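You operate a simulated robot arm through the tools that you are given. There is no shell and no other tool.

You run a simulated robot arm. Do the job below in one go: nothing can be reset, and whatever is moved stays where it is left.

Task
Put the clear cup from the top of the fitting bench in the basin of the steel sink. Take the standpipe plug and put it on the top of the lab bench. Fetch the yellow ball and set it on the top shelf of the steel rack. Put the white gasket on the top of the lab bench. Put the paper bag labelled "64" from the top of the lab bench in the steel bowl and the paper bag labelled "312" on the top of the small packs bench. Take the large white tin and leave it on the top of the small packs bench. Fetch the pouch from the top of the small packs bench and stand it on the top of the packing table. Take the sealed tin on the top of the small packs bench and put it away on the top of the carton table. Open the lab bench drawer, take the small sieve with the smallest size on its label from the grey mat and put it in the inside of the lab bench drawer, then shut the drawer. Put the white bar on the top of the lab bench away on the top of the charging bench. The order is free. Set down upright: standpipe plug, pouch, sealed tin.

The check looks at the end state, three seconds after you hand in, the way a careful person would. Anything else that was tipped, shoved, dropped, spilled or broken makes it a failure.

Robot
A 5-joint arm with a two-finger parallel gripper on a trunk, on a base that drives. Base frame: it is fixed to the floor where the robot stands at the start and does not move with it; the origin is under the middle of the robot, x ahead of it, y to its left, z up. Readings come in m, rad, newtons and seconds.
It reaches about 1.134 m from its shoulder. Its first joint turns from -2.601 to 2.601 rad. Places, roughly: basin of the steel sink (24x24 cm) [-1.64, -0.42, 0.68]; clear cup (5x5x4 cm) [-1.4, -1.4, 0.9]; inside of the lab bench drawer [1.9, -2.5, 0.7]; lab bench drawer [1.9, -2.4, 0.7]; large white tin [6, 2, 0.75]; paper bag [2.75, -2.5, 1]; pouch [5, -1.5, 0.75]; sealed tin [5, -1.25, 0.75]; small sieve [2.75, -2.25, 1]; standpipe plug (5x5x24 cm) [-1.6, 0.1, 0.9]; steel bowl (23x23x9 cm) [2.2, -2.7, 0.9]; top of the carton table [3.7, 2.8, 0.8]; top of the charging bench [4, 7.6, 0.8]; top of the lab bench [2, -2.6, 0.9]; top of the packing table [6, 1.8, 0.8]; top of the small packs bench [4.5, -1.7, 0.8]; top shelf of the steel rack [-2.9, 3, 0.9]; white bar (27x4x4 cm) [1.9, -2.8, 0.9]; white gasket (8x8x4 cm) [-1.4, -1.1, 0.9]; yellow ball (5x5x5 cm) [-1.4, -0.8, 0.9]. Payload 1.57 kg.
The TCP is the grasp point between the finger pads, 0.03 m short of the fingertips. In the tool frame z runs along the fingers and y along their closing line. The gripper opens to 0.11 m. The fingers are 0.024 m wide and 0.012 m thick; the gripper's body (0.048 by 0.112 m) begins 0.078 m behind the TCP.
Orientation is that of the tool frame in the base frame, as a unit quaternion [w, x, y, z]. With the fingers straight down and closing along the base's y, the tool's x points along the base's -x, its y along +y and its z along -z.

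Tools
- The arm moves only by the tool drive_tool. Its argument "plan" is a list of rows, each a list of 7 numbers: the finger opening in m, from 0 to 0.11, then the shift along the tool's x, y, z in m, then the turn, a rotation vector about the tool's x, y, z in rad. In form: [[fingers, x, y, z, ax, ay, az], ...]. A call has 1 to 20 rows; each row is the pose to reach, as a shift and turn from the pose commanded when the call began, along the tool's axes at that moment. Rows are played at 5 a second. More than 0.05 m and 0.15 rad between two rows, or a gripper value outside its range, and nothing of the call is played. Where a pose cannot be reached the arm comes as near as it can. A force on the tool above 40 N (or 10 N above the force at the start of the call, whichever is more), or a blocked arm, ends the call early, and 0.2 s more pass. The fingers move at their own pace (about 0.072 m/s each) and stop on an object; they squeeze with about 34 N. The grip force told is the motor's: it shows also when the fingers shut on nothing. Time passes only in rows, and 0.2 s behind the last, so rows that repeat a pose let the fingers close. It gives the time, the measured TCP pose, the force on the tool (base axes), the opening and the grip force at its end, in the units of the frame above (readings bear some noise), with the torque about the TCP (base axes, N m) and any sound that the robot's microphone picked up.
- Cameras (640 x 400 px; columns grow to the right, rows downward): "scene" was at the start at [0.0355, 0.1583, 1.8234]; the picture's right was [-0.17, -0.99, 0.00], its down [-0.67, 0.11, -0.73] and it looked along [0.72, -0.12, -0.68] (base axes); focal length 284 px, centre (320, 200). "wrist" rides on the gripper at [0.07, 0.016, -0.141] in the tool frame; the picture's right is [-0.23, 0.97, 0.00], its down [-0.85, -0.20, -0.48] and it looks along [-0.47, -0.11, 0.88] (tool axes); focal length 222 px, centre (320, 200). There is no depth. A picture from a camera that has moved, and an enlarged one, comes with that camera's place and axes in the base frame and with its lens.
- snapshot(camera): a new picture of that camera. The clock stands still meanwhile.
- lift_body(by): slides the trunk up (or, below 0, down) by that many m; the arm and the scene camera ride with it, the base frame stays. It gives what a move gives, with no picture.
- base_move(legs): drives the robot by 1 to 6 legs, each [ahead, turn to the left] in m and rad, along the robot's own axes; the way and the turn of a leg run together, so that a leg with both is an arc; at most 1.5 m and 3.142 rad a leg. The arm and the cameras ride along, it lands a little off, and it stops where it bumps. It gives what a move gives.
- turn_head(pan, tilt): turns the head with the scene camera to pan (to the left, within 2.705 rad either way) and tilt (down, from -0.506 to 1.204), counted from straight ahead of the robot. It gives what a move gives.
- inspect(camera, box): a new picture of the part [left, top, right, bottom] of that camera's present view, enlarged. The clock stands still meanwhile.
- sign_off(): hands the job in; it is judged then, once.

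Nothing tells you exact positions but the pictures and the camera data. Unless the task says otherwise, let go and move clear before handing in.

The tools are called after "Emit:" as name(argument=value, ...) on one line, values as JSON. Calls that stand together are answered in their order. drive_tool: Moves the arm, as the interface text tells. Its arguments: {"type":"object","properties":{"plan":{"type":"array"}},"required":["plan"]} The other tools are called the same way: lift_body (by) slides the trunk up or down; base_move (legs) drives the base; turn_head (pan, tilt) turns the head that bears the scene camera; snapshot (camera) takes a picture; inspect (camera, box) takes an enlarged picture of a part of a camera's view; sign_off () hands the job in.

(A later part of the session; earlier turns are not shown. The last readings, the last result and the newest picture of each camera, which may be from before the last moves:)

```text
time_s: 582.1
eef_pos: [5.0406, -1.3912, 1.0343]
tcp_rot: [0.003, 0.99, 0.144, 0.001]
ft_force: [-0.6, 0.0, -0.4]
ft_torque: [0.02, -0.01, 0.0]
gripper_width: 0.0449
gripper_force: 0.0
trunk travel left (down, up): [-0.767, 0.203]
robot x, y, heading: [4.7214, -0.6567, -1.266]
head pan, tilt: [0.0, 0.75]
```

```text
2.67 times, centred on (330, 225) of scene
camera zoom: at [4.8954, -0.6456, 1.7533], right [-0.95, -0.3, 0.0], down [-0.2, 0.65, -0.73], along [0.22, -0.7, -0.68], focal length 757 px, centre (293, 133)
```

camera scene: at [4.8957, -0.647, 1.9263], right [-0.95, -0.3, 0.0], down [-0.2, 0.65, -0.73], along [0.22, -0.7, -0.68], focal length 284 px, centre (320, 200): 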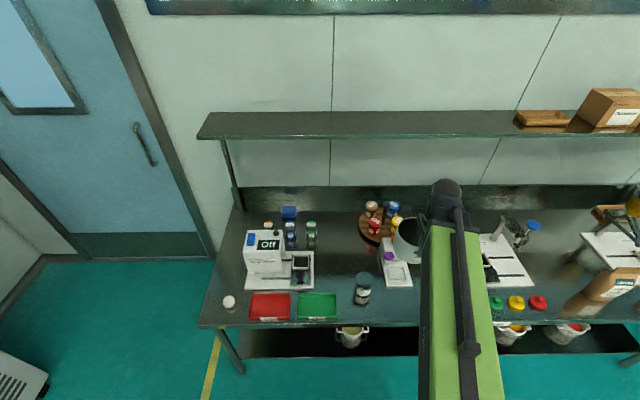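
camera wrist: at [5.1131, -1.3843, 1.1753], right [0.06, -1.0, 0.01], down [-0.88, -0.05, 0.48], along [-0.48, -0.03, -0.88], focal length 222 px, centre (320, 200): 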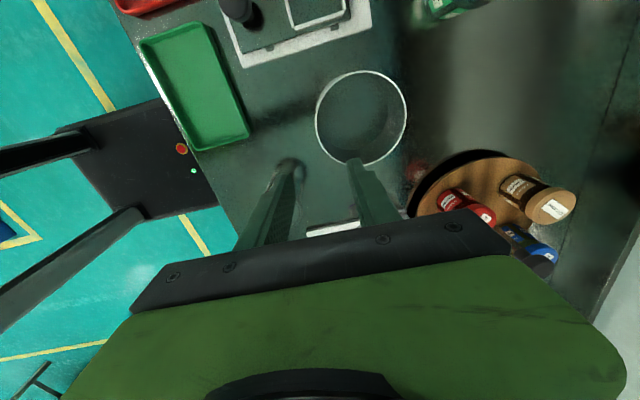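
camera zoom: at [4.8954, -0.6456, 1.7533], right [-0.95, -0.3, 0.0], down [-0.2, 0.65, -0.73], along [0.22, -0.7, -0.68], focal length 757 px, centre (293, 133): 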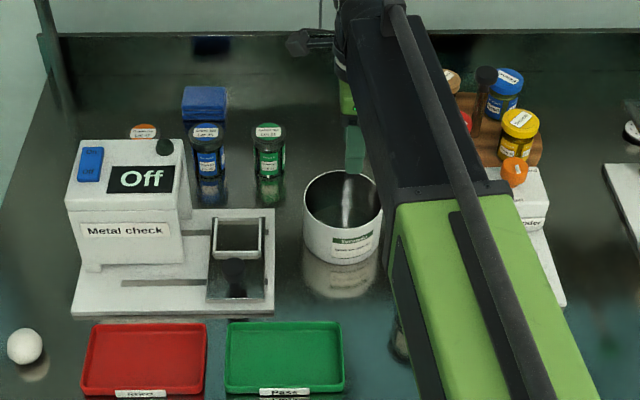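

The white tin stands on the small packs bench. Next, the sealed tin right beside: moving above it.

Emit:
drive_tool(plan=[[0.06, -0.0272, -0.0316, 0, 0, 0, 0], [0.08, -0.0544, -0.0631, 0, 0, 0, 0], [0.09, -0.0816, -0.0947, 0, 0, 0, 0], [0.1, -0.1088, -0.1262, 0, 0, 0, 0], [0.1, -0.1088, -0.1262, 0, 0, 0, 0]])

Emit:
snapshot(camera="wrist")

Emit:
inspect(camera="wrist", box=[200, 80, 440, 240])

Emit:
inspect(camera="scene", box=[300, 170, 460, 320])

```text
time_s: 583.3
eef_pos: [4.903, -1.3004, 1.034]
tcp_rot: [0.004, 0.99, 0.144, 0.001]
ft_force: [0.0, 0.1, -0.5]
ft_torque: [0.0, -0.02, 0.02]
gripper_width: 0.1001
gripper_force: 0.0
trunk travel left (down, up): [-0.767, 0.203]
robot x, y, heading: [4.7231, -0.6605, -1.266]
head pan, tilt: [0.0, 0.75]
```

```text
taken
camera wrist: at [4.9733, -1.2937, 1.1753], right [0.06, -1.0, 0.01], down [-0.88, -0.05, 0.48], along [-0.48, -0.03, -0.88], focal length 222 px, centre (320, 200)
```

wrist: 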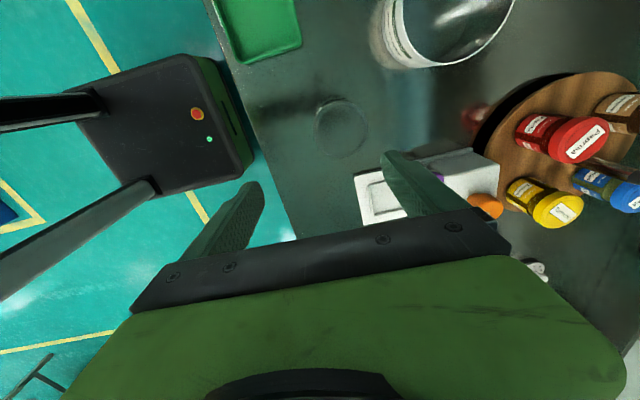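

```text
2.50 times, centred on (320, 160) of wrist
camera zoom: at [4.9733, -1.2937, 1.1753], right [0.06, -1.0, 0.01], down [-0.88, -0.05, 0.48], along [-0.48, -0.03, -0.88], focal length 555 px, centre (320, 300)
```

zoom: 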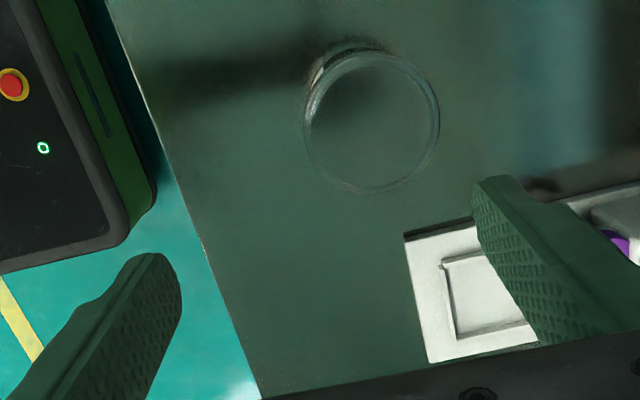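

```text
2.67 times, centred on (380, 245) of scene
camera zoom: at [4.8955, -0.6458, 1.7533], right [-0.95, -0.3, 0.0], down [-0.2, 0.65, -0.73], along [0.22, -0.7, -0.68], focal length 757 px, centre (160, 80)
```

zoom: 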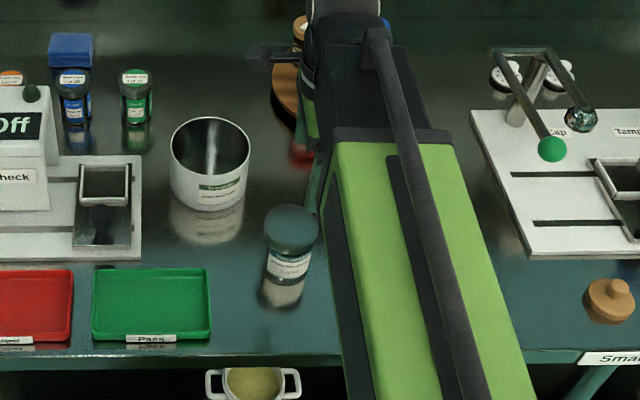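

The sealed tin is centred at about (4.91,-1.327), 7.7 cm wide, top at z≈0.845. Aligning and lowering with the fingers wide open.

Emit:
drive_tool(plan=[[0.105, -0.0009, 0.0275, 0, 0, 0, 0], [0.105, -0.0009, 0.0275, 0, 0, 0, 0]])

Emit:
lift_body(by=-0.14)

Emit:
inspect(camera="wrist", box=[180, 60, 460, 260])

```text
time_s: 583.9
eef_pos: [4.9092, -1.3277, 1.0353]
tcp_rot: [0.004, 0.99, 0.143, 0.001]
ft_force: [0.3, -0.4, -0.5]
ft_torque: [0.0, 0.02, 0.02]
gripper_width: 0.1052
gripper_force: 0.1
trunk travel left (down, up): [-0.767, 0.203]
robot x, y, heading: [4.7242, -0.6591, -1.267]
head pan, tilt: [0.0, 0.75]
```

```text
time_s: 585.6
eef_pos: [4.9077, -1.328, 0.8947]
tcp_rot: [0.003, 0.99, 0.144, 0.0]
ft_force: [0.3, -0.4, 0.4]
ft_torque: [-0.03, 0.0, 0.02]
gripper_width: 0.1053
gripper_force: 0.1
trunk travel left (down, up): [-0.627, 0.343]
robot x, y, heading: [4.7233, -0.6589, -1.271]
head pan, tilt: [0.0, 0.75]
```

```text
2.00 times, centred on (320, 160) of wrist
camera zoom: at [4.98, -1.3203, 1.0355], right [0.06, -1.0, 0.01], down [-0.88, -0.05, 0.48], along [-0.48, -0.03, -0.88], focal length 444 px, centre (320, 280)
```

zoom: 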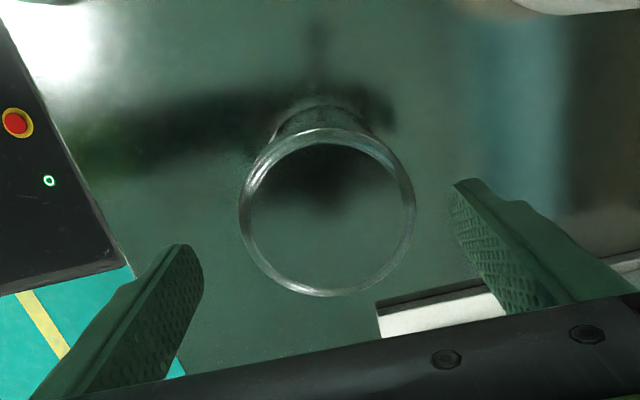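

Emit:
lift_body(by=-0.078)

Emit:
drive_tool(plan=[[0.09, 0.002, 0, 0, 0, 0, 0], [0.07, 0.002, 0, 0, 0, 0, 0], [0.06, 0.002, 0, 0, 0, 0, 0], [0.06, 0.002, 0, 0, 0, 0, 0]])

Emit:
inspect(camera="wrist", box=[180, 60, 460, 260])

```text
time_s: 586.7
eef_pos: [4.9085, -1.3267, 0.8163]
tcp_rot: [0.003, 0.99, 0.144, 0.001]
ft_force: [0.6, 0.0, 0.1]
ft_torque: [0.01, 0.02, 0.01]
gripper_width: 0.105
gripper_force: 0.0
trunk travel left (down, up): [-0.549, 0.421]
robot x, y, heading: [4.7206, -0.6638, -1.265]
head pan, tilt: [0.0, 0.75]
```

```text
time_s: 587.7
eef_pos: [4.9102, -1.3264, 0.8168]
tcp_rot: [0.004, 0.99, 0.143, 0.001]
ft_force: [-0.7, 1.5, -0.1]
ft_torque: [0.18, 0.06, 0.0]
gripper_width: 0.0753
gripper_force: 34.2
trunk travel left (down, up): [-0.549, 0.421]
robot x, y, heading: [4.7221, -0.6574, -1.269]
head pan, tilt: [0.0, 0.75]
```

```text
2.00 times, centred on (320, 160) of wrist
camera zoom: at [4.9819, -1.3195, 0.9575], right [0.06, -1.0, 0.01], down [-0.88, -0.05, 0.48], along [-0.48, -0.03, -0.88], focal length 444 px, centre (320, 280)
```

zoom: 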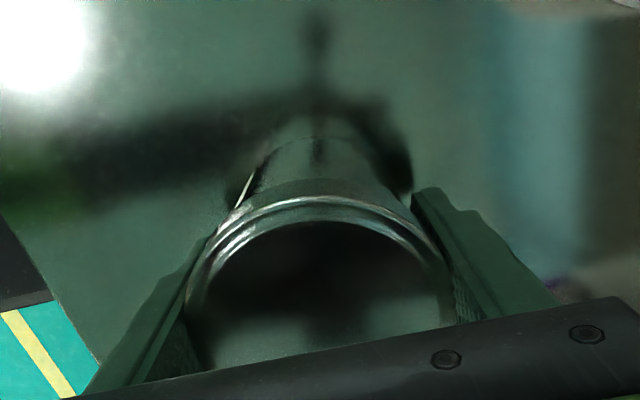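

The sealed tin is gripped. Lifting it, retracting, and carrying it to the carton table.

Emit:
lift_body(by=0.4)

Emit:
drive_tool(plan=[[0.06, 0.0, -0.04, 0, 0, 0, 0], [0.06, 0.0, -0.08, 0, 0, 0, 0], [0.06, 0.0, -0.11, 0, 0, 0, 0]])

Emit:
base_move(legs=[[-0.5, 0], [0, 2.128], [1.2, 0], [0, 1.026], [1.2, 0], [1.15, 0]])

Emit:
turn_head(pan=1.3, tilt=0.55)

Emit:
snapshot(camera="scene")

```text
time_s: 591.5
eef_pos: [4.9101, -1.3261, 1.2151]
tcp_rot: [0.004, 0.99, 0.144, 0.0]
ft_force: [1.2, -0.2, -1.3]
ft_torque: [-0.02, 0.0, -0.01]
gripper_width: 0.0752
gripper_force: 34.2
trunk travel left (down, up): [-0.949, 0.021]
robot x, y, heading: [4.7231, -0.6609, -1.265]
head pan, tilt: [0.0, 0.75]
```

```text
time_s: 592.4
eef_pos: [4.8802, -1.2191, 1.2159]
tcp_rot: [0.004, 0.99, 0.143, 0.0]
ft_force: [-0.1, -0.1, -1.5]
ft_torque: [-0.04, 0.01, 0.01]
gripper_width: 0.0756
gripper_force: 34.2
trunk travel left (down, up): [-0.949, 0.021]
robot x, y, heading: [4.7232, -0.6609, -1.268]
head pan, tilt: [0.0, 0.75]
```

```text
time_s: 619.8
eef_pos: [4.5595, 3.5364, 1.216]
tcp_rot: [0.0, -0.13, 0.991, 0.004]
ft_force: [0.1, 0.1, -0.8]
ft_torque: [-0.01, 0.04, 0.01]
gripper_width: 0.0753
gripper_force: 33.8
trunk travel left (down, up): [-0.949, 0.021]
robot x, y, heading: [4.6995, 2.9686, 1.847]
head pan, tilt: [0.0, 0.75]
```

```text
time_s: 621.2
eef_pos: [4.56, 3.5358, 1.2169]
tcp_rot: [0.0, -0.13, 0.992, 0.003]
ft_force: [0.1, -0.3, -2.1]
ft_torque: [0.01, -0.02, 0.05]
gripper_width: 0.0758
gripper_force: 34.2
trunk travel left (down, up): [-0.949, 0.021]
robot x, y, heading: [4.7065, 2.9724, 1.845]
head pan, tilt: [1.3, 0.55]
```

```text
taken
camera scene: at [4.4604, 2.8805, 1.9527], right [0.0, 1.0, 0.0], down [0.52, 0.0, -0.85], along [-0.85, 0.0, -0.52], focal length 284 px, centre (320, 200)
```

scene: 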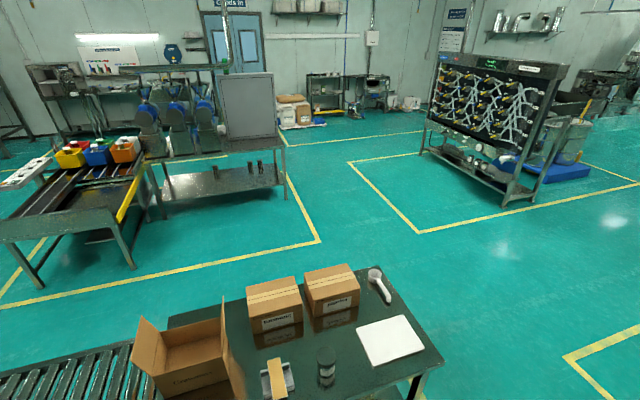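

I'm next to the carton table. There's a free spot near its edge between a small jar and a white sheet (about u=4.53, v=1.68). Moving up to face the table.

Emit:
base_move(legs=[[0.3, 0], [0, 1.61], [0.12, 0]])

Emit:
turn_head(pan=0.15, tilt=0.8)

Emit:
snapshot(camera="scene")

Emit:
snapshot(camera="wrist")

```text
time_s: 628.1
eef_pos: [3.9512, 3.0391, 1.2167]
tcp_rot: [0.001, 0.813, -0.582, -0.001]
ft_force: [-1.0, -1.7, -2.9]
ft_torque: [0.06, -0.06, -0.01]
gripper_width: 0.0755
gripper_force: 33.7
trunk travel left (down, up): [-0.949, 0.021]
robot x, y, heading: [4.5191, 3.1877, -2.82]
head pan, tilt: [1.3, 0.55]
```

```text
time_s: 629.4
eef_pos: [3.9517, 3.0396, 1.215]
tcp_rot: [0.002, 0.812, -0.583, -0.002]
ft_force: [-0.1, -0.2, -2.6]
ft_torque: [0.0, -0.01, 0.0]
gripper_width: 0.0755
gripper_force: 34.6
trunk travel left (down, up): [-0.949, 0.021]
robot x, y, heading: [4.5176, 3.1843, -2.811]
head pan, tilt: [0.15, 0.799]
```

```text
taken
camera scene: at [4.5434, 2.9995, 1.9314], right [-0.46, 0.89, 0.0], down [0.64, 0.33, -0.7], along [-0.62, -0.32, -0.72], focal length 284 px, centre (320, 200)
```

scene: 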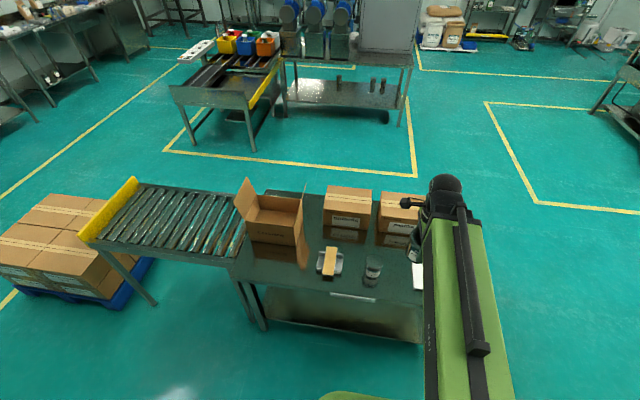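

```text
taken
camera wrist: at [3.9598, 2.9705, 1.3573], right [-1.0, -0.1, 0.01], down [-0.08, 0.88, 0.48], along [-0.05, 0.47, -0.88], focal length 222 px, centre (320, 200)
```

wrist: 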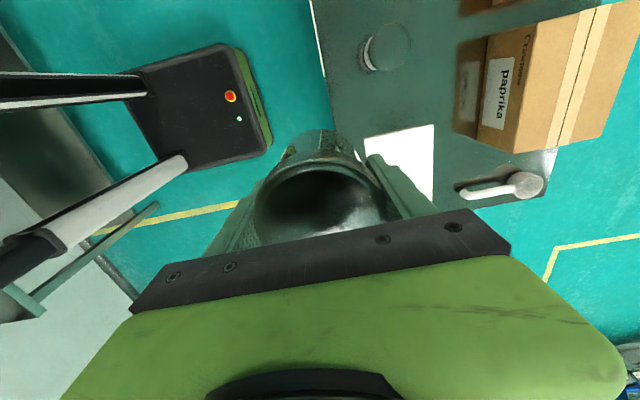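

The jar and sheet positions are clear now; I'll set the sealed tin at about u=4.455, v=1.68, between them and in front of the cartons.

Emit:
drive_tool(plan=[[0.06, -0.0029, 0.0405, 0, 0, 0, 0], [0.06, -0.0059, 0.0809, 0, 0, 0, 0], [0.06, -0.0088, 0.1214, 0, 0, 0, 0], [0.06, -0.0117, 0.1618, 0, 0, 0, 0], [0.06, -0.0147, 0.2023, 0, 0, 0, 0], [0.06, -0.0176, 0.2427, 0, 0, 0, 0], [0.06, -0.0176, 0.2427, 0, 0, 0, 0]])

Emit:
lift_body(by=-0.24)

Emit:
snapshot(camera="wrist")

Emit:
inspect(camera="scene", box=[300, 150, 500, 290])

```text
time_s: 631.0
eef_pos: [3.7172, 2.9795, 1.2166]
tcp_rot: [0.003, 0.813, -0.583, -0.001]
ft_force: [0.0, -0.1, -2.7]
ft_torque: [0.02, 0.0, 0.0]
gripper_width: 0.0755
gripper_force: 33.7
trunk travel left (down, up): [-0.949, 0.021]
robot x, y, heading: [4.5176, 3.1855, -2.813]
head pan, tilt: [0.15, 0.799]
```

```text
time_s: 633.5
eef_pos: [3.7165, 2.9789, 0.9759]
tcp_rot: [0.003, 0.813, -0.583, -0.003]
ft_force: [-0.6, -0.5, -1.9]
ft_torque: [-0.03, -0.01, -0.04]
gripper_width: 0.0753
gripper_force: 34.1
trunk travel left (down, up): [-0.709, 0.261]
robot x, y, heading: [4.5156, 3.1819, -2.815]
head pan, tilt: [0.15, 0.799]
```

```text
taken
camera wrist: at [3.7249, 2.9093, 1.1173], right [-1.0, -0.1, 0.01], down [-0.08, 0.88, 0.48], along [-0.05, 0.47, -0.88], focal length 222 px, centre (320, 200)
```

wrist: 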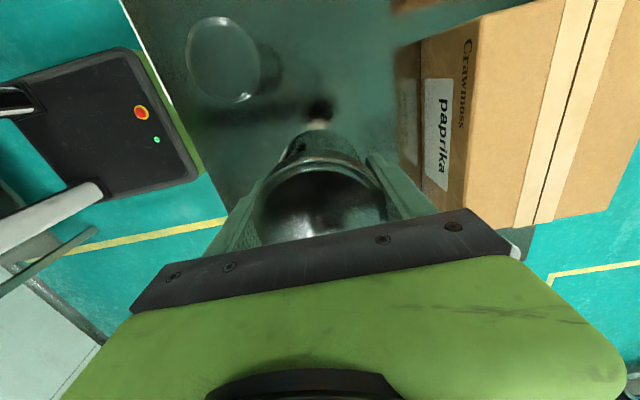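

```text
2.86 times, centred on (400, 220) of scene
camera zoom: at [4.5435, 2.9994, 1.6914], right [-0.46, 0.89, 0.0], down [0.64, 0.33, -0.7], along [-0.62, -0.32, -0.72], focal length 811 px, centre (91, 143)
```

zoom: 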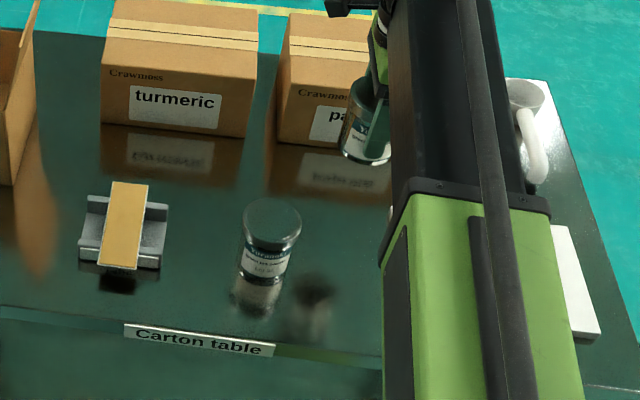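

Emit:
lift_body(by=-0.05)

Emit:
inspect(camera="scene", box=[360, 120, 480, 230])

Emit:
lift_body(by=-0.008)

Emit:
lift_body(by=-0.008)

Emit:
inspect(camera="scene", box=[360, 120, 480, 230])

```text
time_s: 634.5
eef_pos: [3.7164, 2.9793, 0.9258]
tcp_rot: [0.003, 0.813, -0.583, -0.002]
ft_force: [0.6, 0.1, -2.5]
ft_torque: [-0.01, 0.0, -0.06]
gripper_width: 0.0754
gripper_force: 33.7
trunk travel left (down, up): [-0.659, 0.311]
robot x, y, heading: [4.5184, 3.1852, -2.819]
head pan, tilt: [0.15, 0.799]
```

```text
3.64 times, centred on (420, 175) of scene
camera zoom: at [4.5436, 2.9994, 1.6413], right [-0.46, 0.89, 0.0], down [0.64, 0.33, -0.7], along [-0.62, -0.32, -0.72], focal length 1032 px, centre (-44, 291)
```

zoom: 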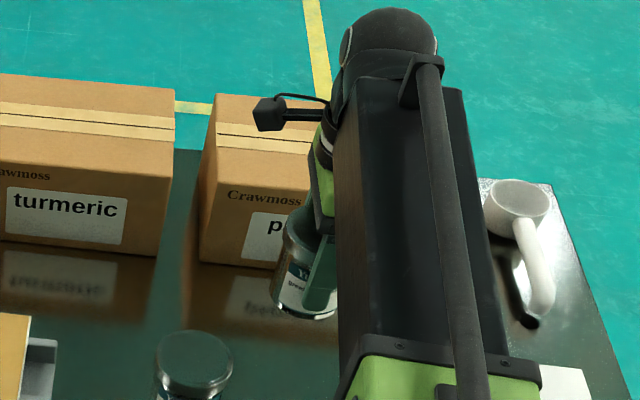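

```text
time_s: 635.0
eef_pos: [3.7174, 2.9781, 0.9172]
tcp_rot: [0.003, 0.812, -0.583, -0.002]
ft_force: [-0.2, -0.1, -3.0]
ft_torque: [0.01, 0.01, -0.01]
gripper_width: 0.0752
gripper_force: 34.5
trunk travel left (down, up): [-0.651, 0.319]
robot x, y, heading: [4.518, 3.1843, -2.815]
head pan, tilt: [0.15, 0.799]
```

```text
time_s: 635.6
eef_pos: [3.7164, 2.9781, 0.9089]
tcp_rot: [0.003, 0.813, -0.583, -0.002]
ft_force: [0.4, -0.5, -2.0]
ft_torque: [0.04, 0.0, 0.02]
gripper_width: 0.0751
gripper_force: 33.7
trunk travel left (down, up): [-0.643, 0.327]
robot x, y, heading: [4.5178, 3.1869, -2.818]
head pan, tilt: [0.15, 0.799]
```

```text
3.64 times, centred on (420, 175) of scene
camera zoom: at [4.5436, 2.9994, 1.6253], right [-0.46, 0.89, 0.0], down [0.64, 0.33, -0.7], along [-0.62, -0.32, -0.72], focal length 1032 px, centre (-44, 291)
```

zoom: 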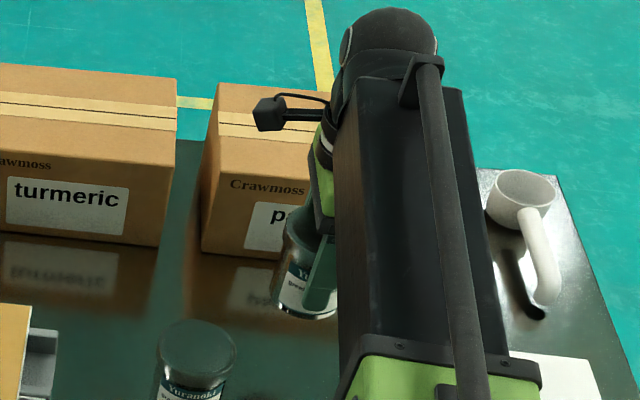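

Emit:
lift_body(by=-0.008)

Emit:
lift_body(by=-0.008)

Emit:
lift_body(by=-0.008)

Emit:
inspect(camera="scene", box=[320, 130, 480, 260])

```text
time_s: 636.2
eef_pos: [3.7166, 2.9783, 0.9032]
tcp_rot: [0.003, 0.813, -0.583, -0.002]
ft_force: [0.3, 0.7, -2.5]
ft_torque: [-0.02, -0.04, -0.01]
gripper_width: 0.0751
gripper_force: 34.1
trunk travel left (down, up): [-0.635, 0.335]
robot x, y, heading: [4.5178, 3.1823, -2.814]
head pan, tilt: [0.15, 0.799]
```

```text
time_s: 636.7
eef_pos: [3.7163, 2.9792, 0.8936]
tcp_rot: [0.002, 0.813, -0.583, -0.002]
ft_force: [0.1, 0.3, -1.7]
ft_torque: [0.02, 0.03, 0.01]
gripper_width: 0.0754
gripper_force: 34.1
trunk travel left (down, up): [-0.627, 0.343]
robot x, y, heading: [4.5176, 3.1854, -2.818]
head pan, tilt: [0.15, 0.799]
```

```text
time_s: 637.3
eef_pos: [3.7164, 2.9789, 0.886]
tcp_rot: [0.003, 0.812, -0.583, -0.002]
ft_force: [0.2, -0.2, -1.8]
ft_torque: [-0.01, -0.01, 0.0]
gripper_width: 0.0754
gripper_force: 34.1
trunk travel left (down, up): [-0.619, 0.351]
robot x, y, heading: [4.518, 3.182, -2.817]
head pan, tilt: [0.15, 0.799]
```

```text
3.08 times, centred on (400, 195) of scene
camera zoom: at [4.5436, 2.9994, 1.6013], right [-0.46, 0.89, 0.0], down [0.64, 0.33, -0.7], along [-0.62, -0.32, -0.72], focal length 873 px, centre (74, 215)
```

zoom: 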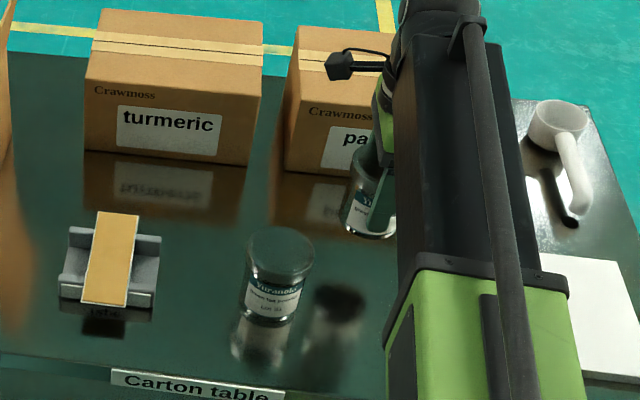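

The reflection shows about 5 cm still to go. Lowering 3.5 cm, then fine steps.

Emit:
lift_body(by=-0.018)

Emit:
lift_body(by=-0.012)

Emit:
inspect(camera="scene", box=[320, 130, 480, 260])

```text
time_s: 638.0
eef_pos: [3.7169, 2.9791, 0.8695]
tcp_rot: [0.002, 0.813, -0.583, -0.002]
ft_force: [-0.2, -0.5, -2.4]
ft_torque: [0.03, 0.03, 0.0]
gripper_width: 0.0752
gripper_force: 33.9
trunk travel left (down, up): [-0.601, 0.369]
robot x, y, heading: [4.5168, 3.1805, -2.816]
head pan, tilt: [0.15, 0.799]
```

```text
time_s: 638.5
eef_pos: [3.7171, 2.9802, 0.8565]
tcp_rot: [0.003, 0.812, -0.584, -0.002]
ft_force: [0.5, 0.3, -1.8]
ft_torque: [-0.02, 0.01, 0.02]
gripper_width: 0.0753
gripper_force: 34.4
trunk travel left (down, up): [-0.589, 0.381]
robot x, y, heading: [4.5191, 3.1815, -2.813]
head pan, tilt: [0.15, 0.799]
```

```text
3.08 times, centred on (400, 195) of scene
camera zoom: at [4.5436, 2.9994, 1.5713], right [-0.46, 0.89, 0.0], down [0.64, 0.33, -0.7], along [-0.62, -0.32, -0.72], focal length 873 px, centre (74, 215)
```

zoom: 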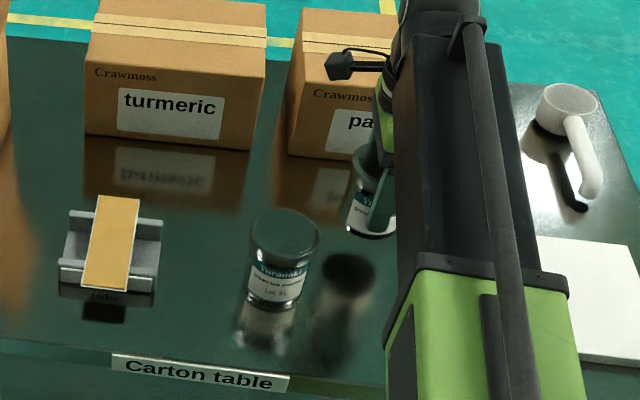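

Emit:
lift_body(by=-0.012)

Emit:
lift_body(by=-0.006)

Emit:
lift_body(by=-0.004)

Emit:
inspect(camera="scene", box=[320, 130, 480, 260])

```text
time_s: 639.1
eef_pos: [3.7164, 2.9779, 0.8443]
tcp_rot: [0.003, 0.813, -0.583, -0.001]
ft_force: [0.0, 0.6, -1.5]
ft_torque: [-0.01, 0.0, -0.05]
gripper_width: 0.0754
gripper_force: 33.4
trunk travel left (down, up): [-0.577, 0.393]
robot x, y, heading: [4.5205, 3.1853, -2.813]
head pan, tilt: [0.15, 0.799]
```

```text
time_s: 639.7
eef_pos: [3.7166, 2.9787, 0.8397]
tcp_rot: [0.003, 0.813, -0.583, -0.002]
ft_force: [0.1, 0.1, -2.2]
ft_torque: [-0.01, 0.03, 0.01]
gripper_width: 0.0753
gripper_force: 34.1
trunk travel left (down, up): [-0.571, 0.399]
robot x, y, heading: [4.5171, 3.1839, -2.817]
head pan, tilt: [0.15, 0.799]
```

```text
time_s: 640.2
eef_pos: [3.7167, 2.9777, 0.835]
tcp_rot: [0.003, 0.812, -0.583, -0.001]
ft_force: [-0.3, 0.9, -2.5]
ft_torque: [-0.03, 0.0, 0.0]
gripper_width: 0.0751
gripper_force: 34.9
trunk travel left (down, up): [-0.567, 0.403]
robot x, y, heading: [4.5192, 3.1842, -2.815]
head pan, tilt: [0.15, 0.799]
```

```text
3.08 times, centred on (400, 195) of scene
camera zoom: at [4.5436, 2.9994, 1.5493], right [-0.46, 0.89, 0.0], down [0.64, 0.33, -0.7], along [-0.62, -0.32, -0.72], focal length 873 px, centre (74, 215)
```

zoom: 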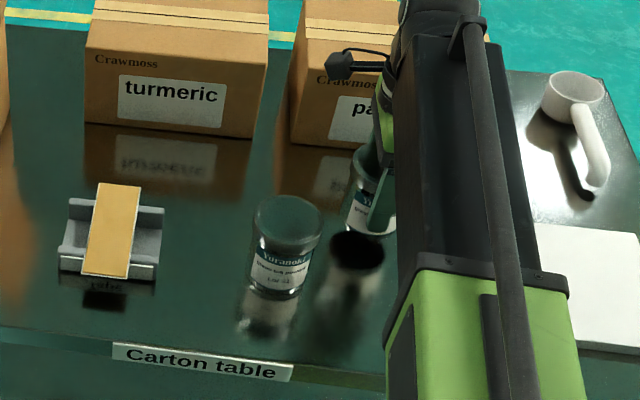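

Emit:
lift_body(by=-0.008)

Emit:
lift_body(by=-0.004)

Emit:
lift_body(by=-0.004)

Emit:
lift_body(by=-0.003)

```text
time_s: 640.8
eef_pos: [3.7165, 2.9789, 0.8273]
tcp_rot: [0.003, 0.813, -0.582, -0.002]
ft_force: [0.2, -0.2, -1.8]
ft_torque: [-0.03, 0.08, 0.02]
gripper_width: 0.0753
gripper_force: 34.2
trunk travel left (down, up): [-0.559, 0.411]
robot x, y, heading: [4.5212, 3.1847, -2.814]
head pan, tilt: [0.15, 0.799]
```

```text
time_s: 641.3
eef_pos: [3.7172, 2.9777, 0.8223]
tcp_rot: [0.002, 0.813, -0.583, -0.002]
ft_force: [0.2, -0.1, -2.1]
ft_torque: [-0.05, -0.03, 0.01]
gripper_width: 0.0754
gripper_force: 33.5
trunk travel left (down, up): [-0.555, 0.415]
robot x, y, heading: [4.5184, 3.1866, -2.817]
head pan, tilt: [0.15, 0.799]
```

```text
time_s: 641.9
eef_pos: [3.7181, 2.979, 0.8166]
tcp_rot: [0.003, 0.812, -0.583, -0.002]
ft_force: [-0.7, 0.0, -2.5]
ft_torque: [0.01, 0.01, 0.01]
gripper_width: 0.0753
gripper_force: 33.7
trunk travel left (down, up): [-0.551, 0.419]
robot x, y, heading: [4.5196, 3.1861, -2.822]
head pan, tilt: [0.15, 0.799]
```

```text
time_s: 642.4
eef_pos: [3.717, 2.9803, 0.8154]
tcp_rot: [0.003, 0.813, -0.583, -0.002]
ft_force: [0.3, 0.4, -2.3]
ft_torque: [0.03, -0.01, 0.0]
gripper_width: 0.0751
gripper_force: 34.1
trunk travel left (down, up): [-0.548, 0.422]
robot x, y, heading: [4.5219, 3.1821, -2.818]
head pan, tilt: [0.15, 0.799]
```

Emit:
inspect(camera="scene", box=[360, 150, 440, 220])

Emit:
lift_body(by=-0.003)

Emit:
lift_body(by=-0.003)

Emit:
inspect(camera="scene", box=[360, 150, 440, 220])

```text
5.71 times, centred on (400, 185) of scene
camera zoom: at [4.5436, 2.9994, 1.5303], right [-0.46, 0.89, 0.0], down [0.64, 0.33, -0.7], along [-0.62, -0.32, -0.72], focal length 1621 px, centre (-137, 286)
```

zoom: 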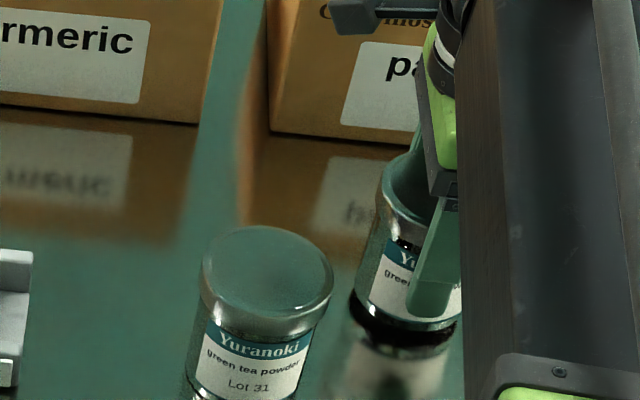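

```text
time_s: 642.9
eef_pos: [3.717, 2.9793, 0.8123]
tcp_rot: [0.003, 0.813, -0.583, -0.002]
ft_force: [-0.1, -0.1, -2.0]
ft_torque: [0.04, -0.03, -0.01]
gripper_width: 0.0753
gripper_force: 34.2
trunk travel left (down, up): [-0.545, 0.425]
robot x, y, heading: [4.5209, 3.1871, -2.812]
head pan, tilt: [0.15, 0.799]
```

```text
time_s: 643.4
eef_pos: [3.7172, 2.9781, 0.8101]
tcp_rot: [0.004, 0.813, -0.583, -0.002]
ft_force: [0.0, -0.4, -3.2]
ft_torque: [-0.02, -0.03, 0.0]
gripper_width: 0.0754
gripper_force: 33.8
trunk travel left (down, up): [-0.542, 0.428]
robot x, y, heading: [4.5198, 3.1837, -2.818]
head pan, tilt: [0.15, 0.799]
```

```text
5.71 times, centred on (400, 185) of scene
camera zoom: at [4.5436, 2.9994, 1.5243], right [-0.46, 0.89, 0.0], down [0.64, 0.33, -0.7], along [-0.62, -0.32, -0.72], focal length 1621 px, centre (-137, 286)
```

zoom: 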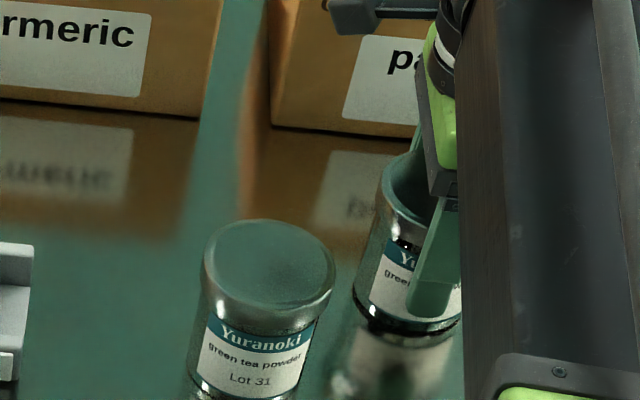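

Emit:
lift_body(by=-0.003)

Emit:
lift_body(by=-0.003)

Emit:
lift_body(by=-0.003)

```text
time_s: 643.9
eef_pos: [3.7163, 2.9795, 0.807]
tcp_rot: [0.004, 0.813, -0.582, -0.002]
ft_force: [-4.7, -1.9, 13.4]
ft_torque: [0.13, -0.23, 0.0]
gripper_width: 0.0757
gripper_force: 34.1
trunk travel left (down, up): [-0.539, 0.431]
robot x, y, heading: [4.5163, 3.1855, -2.815]
head pan, tilt: [0.15, 0.799]
```

```text
time_s: 644.5
eef_pos: [3.7184, 2.9788, 0.8057]
tcp_rot: [0.003, 0.813, -0.583, -0.003]
ft_force: [-8.6, -3.6, 34.3]
ft_torque: [0.38, -0.79, 0.04]
gripper_width: 0.0756
gripper_force: 33.8
trunk travel left (down, up): [-0.536, 0.434]
robot x, y, heading: [4.5184, 3.1835, -2.814]
head pan, tilt: [0.15, 0.799]
```

```text
time_s: 645.0
eef_pos: [3.718, 2.9793, 0.7985]
tcp_rot: [0.003, 0.813, -0.583, -0.002]
ft_force: [0.9, -0.6, 1.6]
ft_torque: [0.09, -0.22, 0.01]
gripper_width: 0.0752
gripper_force: 29.9
trunk travel left (down, up): [-0.533, 0.437]
robot x, y, heading: [4.5206, 3.1814, -2.818]
head pan, tilt: [0.15, 0.799]
```

The sealed tin stands on the carton table. Releasing and lifting away.

Emit:
drive_tool(plan=[[0.08, 0, 0, 0, 0, 0, 0], [0.09, 0, 0, 0, 0, 0, 0], [0.105, 0, 0, 0, 0, 0, 0], [0.105, 0, 0, 0, 0, 0, 0]])

Emit:
lift_body(by=0.2)

Emit:
inspect(camera="scene", box=[310, 150, 470, 280])

Emit:
snapshot(camera="wrist")

```text
time_s: 646.0
eef_pos: [3.7165, 2.9779, 0.7997]
tcp_rot: [0.003, 0.813, -0.582, -0.001]
ft_force: [0.8, -0.2, 0.0]
ft_torque: [0.0, 0.01, 0.02]
gripper_width: 0.1054
gripper_force: 0.1
trunk travel left (down, up): [-0.533, 0.437]
robot x, y, heading: [4.5192, 3.1828, -2.813]
head pan, tilt: [0.15, 0.799]
```

```text
time_s: 648.1
eef_pos: [3.7165, 2.9786, 1.0006]
tcp_rot: [0.003, 0.812, -0.583, -0.002]
ft_force: [-0.2, 0.6, 1.0]
ft_torque: [0.0, -0.03, 0.01]
gripper_width: 0.1051
gripper_force: 0.0
trunk travel left (down, up): [-0.733, 0.237]
robot x, y, heading: [4.5199, 3.1856, -2.814]
head pan, tilt: [0.15, 0.799]
```

```text
3.08 times, centred on (390, 215) of scene
camera zoom: at [4.5437, 2.9994, 1.7153], right [-0.46, 0.89, 0.0], down [0.64, 0.33, -0.7], along [-0.62, -0.32, -0.72], focal length 873 px, centre (105, 154)
```

zoom: 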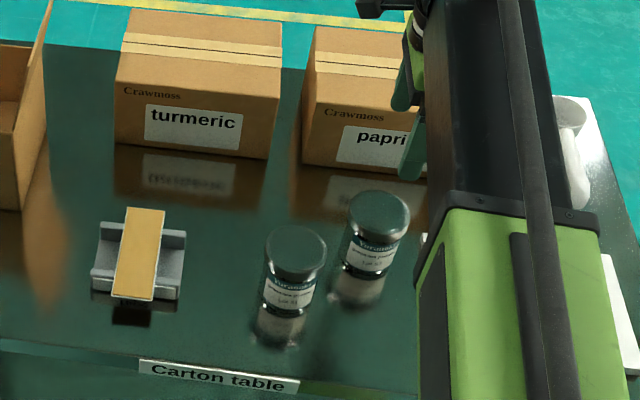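

```text
taken
camera wrist: at [3.725, 2.9093, 1.1413], right [-1.0, -0.1, 0.01], down [-0.08, 0.88, 0.48], along [-0.05, 0.47, -0.88], focal length 222 px, centre (320, 200)
```

wrist: 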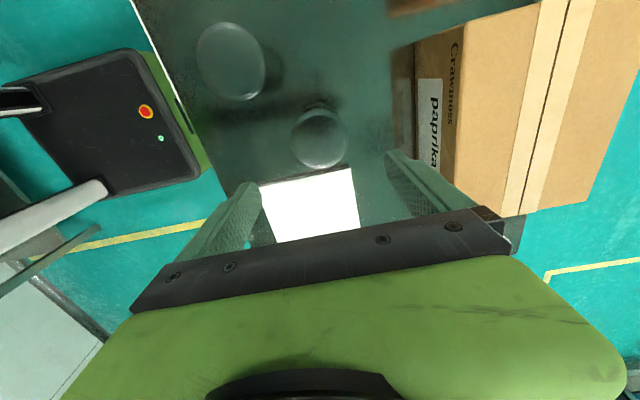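

Both sealed-tin placement and neighbours look fine. Two jobs remain: the white gasket and the white bar. I'll raise and tuck the arm and drive back along the aisle toward the fitting bench.

Emit:
lift_body(by=0.23)

Emit:
drive_tool(plan=[[0.09, 0.0, -0.045, 0, 0, 0, 0], [0.09, 0.0, -0.09, 0, 0, 0, 0], [0.09, 0.0, -0.135, 0, 0, 0, 0], [0.09, 0.0, -0.18, 0, 0, 0, 0], [0.09, 0.0, -0.22, 0, 0, 0, 0]])

Emit:
base_move(legs=[[0, 1.56], [1.45, 0], [1.45, 0], [0, -1.571], [1.5, 0], [1.5, 0]])

```text
time_s: 650.6
eef_pos: [3.7162, 2.9789, 1.2299]
tcp_rot: [0.003, 0.813, -0.583, -0.002]
ft_force: [-0.8, 0.2, 0.7]
ft_torque: [0.03, 0.01, 0.01]
gripper_width: 0.1052
gripper_force: 0.1
trunk travel left (down, up): [-0.963, 0.007]
robot x, y, heading: [4.5219, 3.1836, -2.813]
head pan, tilt: [0.15, 0.799]
```

```text
time_s: 651.8
eef_pos: [3.9263, 3.0491, 1.231]
tcp_rot: [0.004, 0.813, -0.582, -0.003]
ft_force: [0.0, 0.0, 0.1]
ft_torque: [-0.05, -0.03, -0.01]
gripper_width: 0.0901
gripper_force: 0.1
trunk travel left (down, up): [-0.963, 0.007]
robot x, y, heading: [4.5168, 3.182, -2.816]
head pan, tilt: [0.15, 0.799]
```

```text
time_s: 687.6
eef_pos: [1.8715, -0.6183, 1.2305]
tcp_rot: [0.003, 0.804, -0.595, -0.002]
ft_force: [-0.1, 0.4, -0.1]
ft_torque: [0.02, -0.01, -0.03]
gripper_width: 0.0899
gripper_force: 0.1
trunk travel left (down, up): [-0.963, 0.007]
robot x, y, heading: [2.4684, -0.4962, -2.849]
head pan, tilt: [0.15, 0.799]
```

Emit:
base_move(legs=[[0, -0.213], [1.33, 0], [1.33, 0], [0, 0.235]])

Emit:
turn_head(pan=0.2, tilt=0.7)

Emit:
snapshot(camera="scene")

```text
time_s: 702.1
eef_pos: [-0.7756, -0.8607, 1.2318]
tcp_rot: [0.002, 0.81, -0.587, -0.002]
ft_force: [-0.4, 0.0, 0.1]
ft_torque: [-0.06, -0.02, -0.01]
gripper_width: 0.0898
gripper_force: 0.1
trunk travel left (down, up): [-0.963, 0.007]
robot x, y, heading: [-0.1769, -0.7373, -2.836]
head pan, tilt: [0.15, 0.799]
```

```text
time_s: 702.8
eef_pos: [-0.7743, -0.8605, 1.2298]
tcp_rot: [0.003, 0.81, -0.586, -0.002]
ft_force: [-0.8, 0.0, -0.2]
ft_torque: [0.02, 0.02, 0.03]
gripper_width: 0.0901
gripper_force: 0.0
trunk travel left (down, up): [-0.963, 0.007]
robot x, y, heading: [-0.1783, -0.7363, -2.834]
head pan, tilt: [0.201, 0.7]
```

```text
taken
camera scene: at [-0.1586, -0.9272, 1.9535], right [-0.48, 0.87, 0.0], down [0.56, 0.31, -0.76], along [-0.67, -0.37, -0.64], focal length 284 px, centre (320, 200)
```

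scene: 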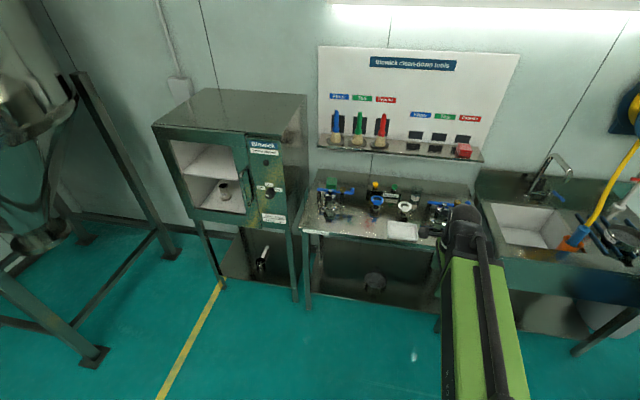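

Emit:
inspect(camera="scene", box=[350, 175, 450, 245])

Emit:
base_move(legs=[[0.45, 0]])

Emit:
snapshot(camera="wrist")

Emit:
snapshot(camera="scene")

```text
5.71 times, centred on (400, 210) of scene
camera zoom: at [-0.1586, -0.9272, 1.9535], right [-0.48, 0.87, 0.0], down [0.56, 0.31, -0.76], along [-0.67, -0.37, -0.64], focal length 1621 px, centre (-137, 143)
```

zoom: 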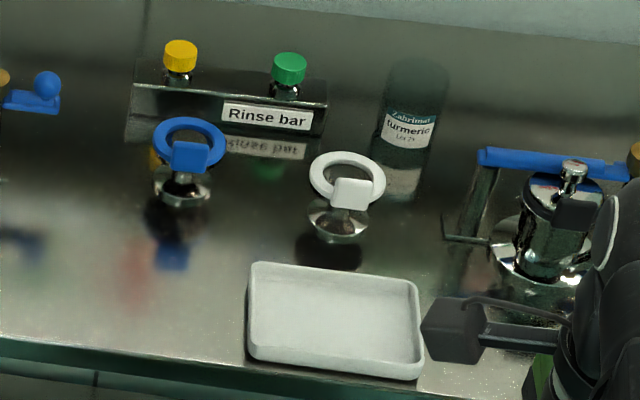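

```text
time_s: 705.5
eef_pos: [-1.207, -0.993, 1.2295]
tcp_rot: [0.003, 0.809, -0.588, 0.0]
ft_force: [-0.8, 1.4, 0.8]
ft_torque: [0.0, 0.01, -0.02]
gripper_width: 0.0899
gripper_force: 0.1
trunk travel left (down, up): [-0.963, 0.007]
robot x, y, heading: [-0.6094, -0.8695, -2.839]
head pan, tilt: [0.201, 0.7]
```

```text
taken
camera wrist: at [-1.1987, -1.0627, 1.3709], right [-1.0, -0.09, 0.01], down [-0.07, 0.88, 0.48], along [-0.05, 0.47, -0.88], focal length 222 px, centre (320, 200)
```

wrist: 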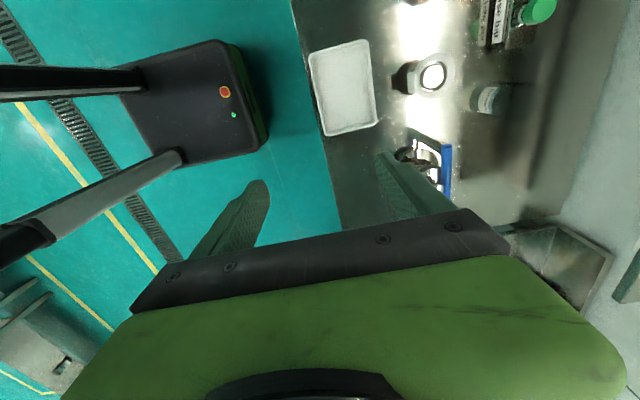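

```text
taken
camera scene: at [-0.5902, -1.0627, 1.9535], right [-0.48, 0.88, 0.0], down [0.57, 0.31, -0.76], along [-0.67, -0.37, -0.64], focal length 284 px, centre (320, 200)
```

scene: 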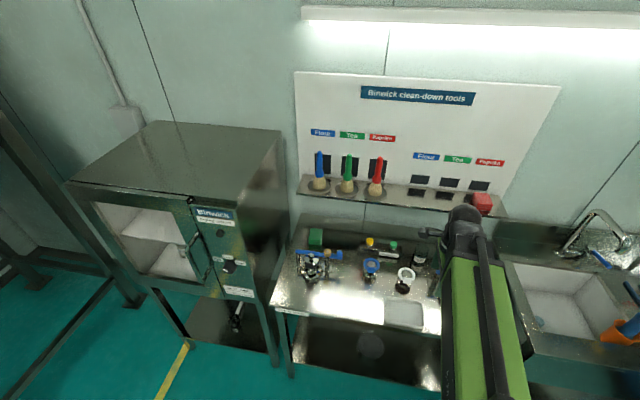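

The white gasket is a tabbed ring lying on a steel ferrule stub, near (-1.383,-1.078). Moving above it for a close look.

Emit:
drive_tool(plan=[[0.09, 0.0053, 0.0387, 0, 0, 0, 0], [0.09, 0.0106, 0.0775, 0, 0, 0, 0], [0.09, 0.0159, 0.1162, 0, 0, 0, 0], [0.09, 0.0212, 0.155, 0, 0, 0, 0], [0.09, 0.0265, 0.1937, 0, 0, 0, 0], [0.09, 0.0265, 0.1937, 0, 0, 0, 0]])

Emit:
lift_body(by=-0.1)

Emit:
snapshot(camera="wrist")

Emit:
inspect(camera="wrist", box=[220, 90, 420, 230])

Emit:
inspect(camera="scene", box=[350, 210, 450, 290])

```text
time_s: 706.9
eef_pos: [-1.3812, -1.0802, 1.2309]
tcp_rot: [0.003, 0.809, -0.587, -0.002]
ft_force: [0.1, 0.3, 0.2]
ft_torque: [-0.03, 0.03, 0.02]
gripper_width: 0.09
gripper_force: 0.0
trunk travel left (down, up): [-0.963, 0.007]
robot x, y, heading: [-0.6068, -0.871, -2.843]
head pan, tilt: [0.201, 0.7]
```

```text
time_s: 708.2
eef_pos: [-1.3826, -1.0785, 1.1312]
tcp_rot: [0.003, 0.809, -0.588, -0.002]
ft_force: [0.1, 0.1, -0.3]
ft_torque: [-0.02, 0.03, 0.03]
gripper_width: 0.0903
gripper_force: 0.0
trunk travel left (down, up): [-0.863, 0.107]
robot x, y, heading: [-0.6063, -0.8698, -2.841]
head pan, tilt: [0.201, 0.7]
```

```text
taken
camera wrist: at [-1.3741, -1.1487, 1.2715], right [-1.0, -0.09, 0.01], down [-0.07, 0.88, 0.48], along [-0.05, 0.47, -0.88], focal length 222 px, centre (320, 200)
```

wrist: 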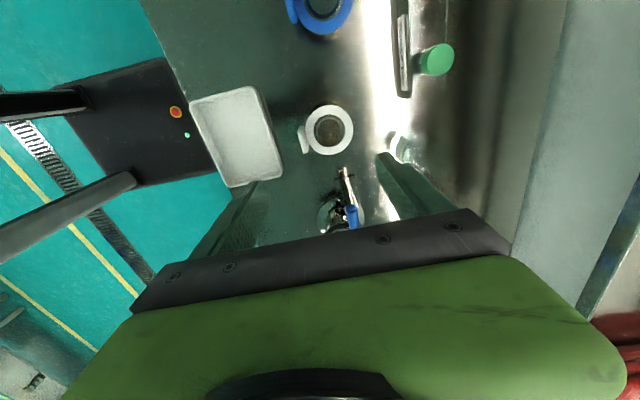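

```text
2.86 times, centred on (320, 160) of wrist
camera zoom: at [-1.3741, -1.1487, 1.2715], right [-1.0, -0.09, 0.01], down [-0.07, 0.88, 0.48], along [-0.05, 0.47, -0.88], focal length 635 px, centre (320, 314)
```

zoom: 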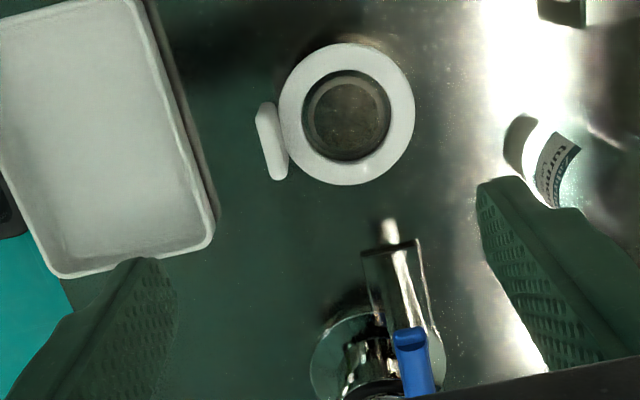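

```text
5.00 times, centred on (400, 250) of scene
camera zoom: at [-0.5888, -1.0622, 1.8536], right [-0.48, 0.88, 0.0], down [0.56, 0.31, -0.77], along [-0.67, -0.37, -0.64], focal length 1419 px, centre (-80, -50)
```

zoom: 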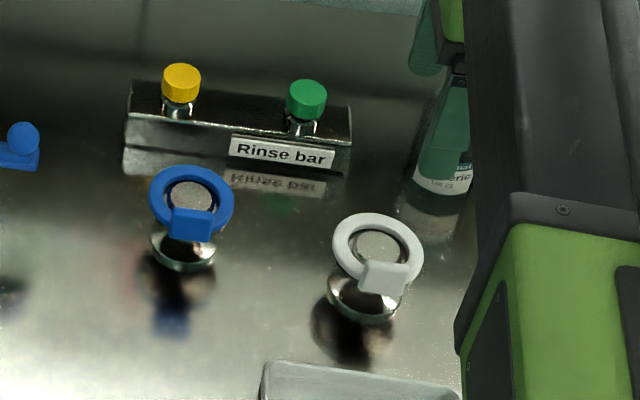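

The gasket ring is about 6.6 cm wide at z≈0.94, with a vertical tab toward the front. I'll spin the tool 90° so the fingers close on the ring's left and right edges, away from tab and tray.

Emit:
drive_tool(plan=[[0.09, 0, 0, 0, 0, 0, -0.1428], [0.09, 0, 0, 0, 0, 0, -0.2856], [0.09, 0, 0, 0, 0, 0, -0.4284], [0.09, 0, 0, 0, 0, 0, -0.5712], [0.09, 0, 0, 0, 0, 0, -0.714], [0.09, 0, 0, 0, 0, 0, -0.8568], [0.09, 0, 0, 0, 0, 0, -0.9996], [0.09, 0, 0, 0, 0, 0, -1.1424], [0.08, 0, 0, 0, 0, 0, -1.2852], [0.08, 0, 0, 0, 0, 0, -1.428], [0.078, 0, 0, 0, 0, 0, -1.5708], [0.078, 0, 0, 0, 0, 0, -1.5708]])

Emit:
snapshot(camera="wrist")

Emit:
inspect(camera="wrist", box=[220, 90, 420, 230])

```text
time_s: 710.8
eef_pos: [-1.3809, -1.0789, 1.1315]
tcp_rot: [0.0, 0.988, 0.157, -0.003]
ft_force: [-0.9, -0.7, -0.1]
ft_torque: [0.01, 0.02, 0.0]
gripper_width: 0.078
gripper_force: 0.1
trunk travel left (down, up): [-0.863, 0.107]
robot x, y, heading: [-0.6071, -0.866, -2.842]
head pan, tilt: [0.201, 0.7]
```

```text
taken
camera wrist: at [-1.3091, -1.0713, 1.2708], right [0.09, -1.0, 0.0], down [-0.87, -0.08, 0.48], along [-0.48, -0.04, -0.87], focal length 222 px, centre (320, 200)
```

wrist: 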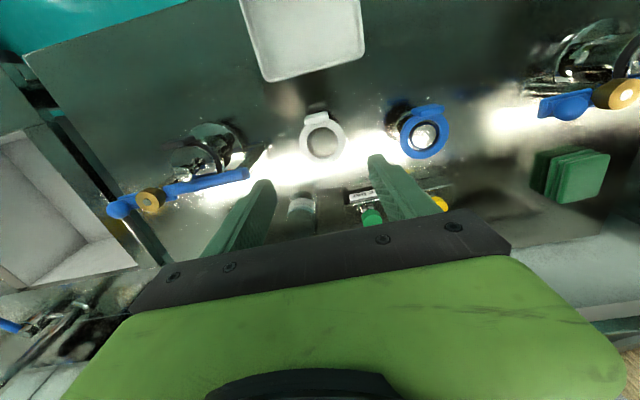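

```text
2.86 times, centred on (320, 160) of wrist
camera zoom: at [-1.3091, -1.0713, 1.2708], right [0.09, -1.0, 0.0], down [-0.87, -0.08, 0.48], along [-0.48, -0.04, -0.87], focal length 635 px, centre (320, 314)
```

zoom: 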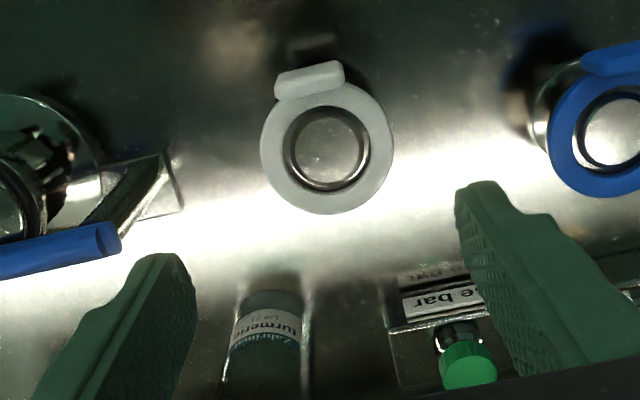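

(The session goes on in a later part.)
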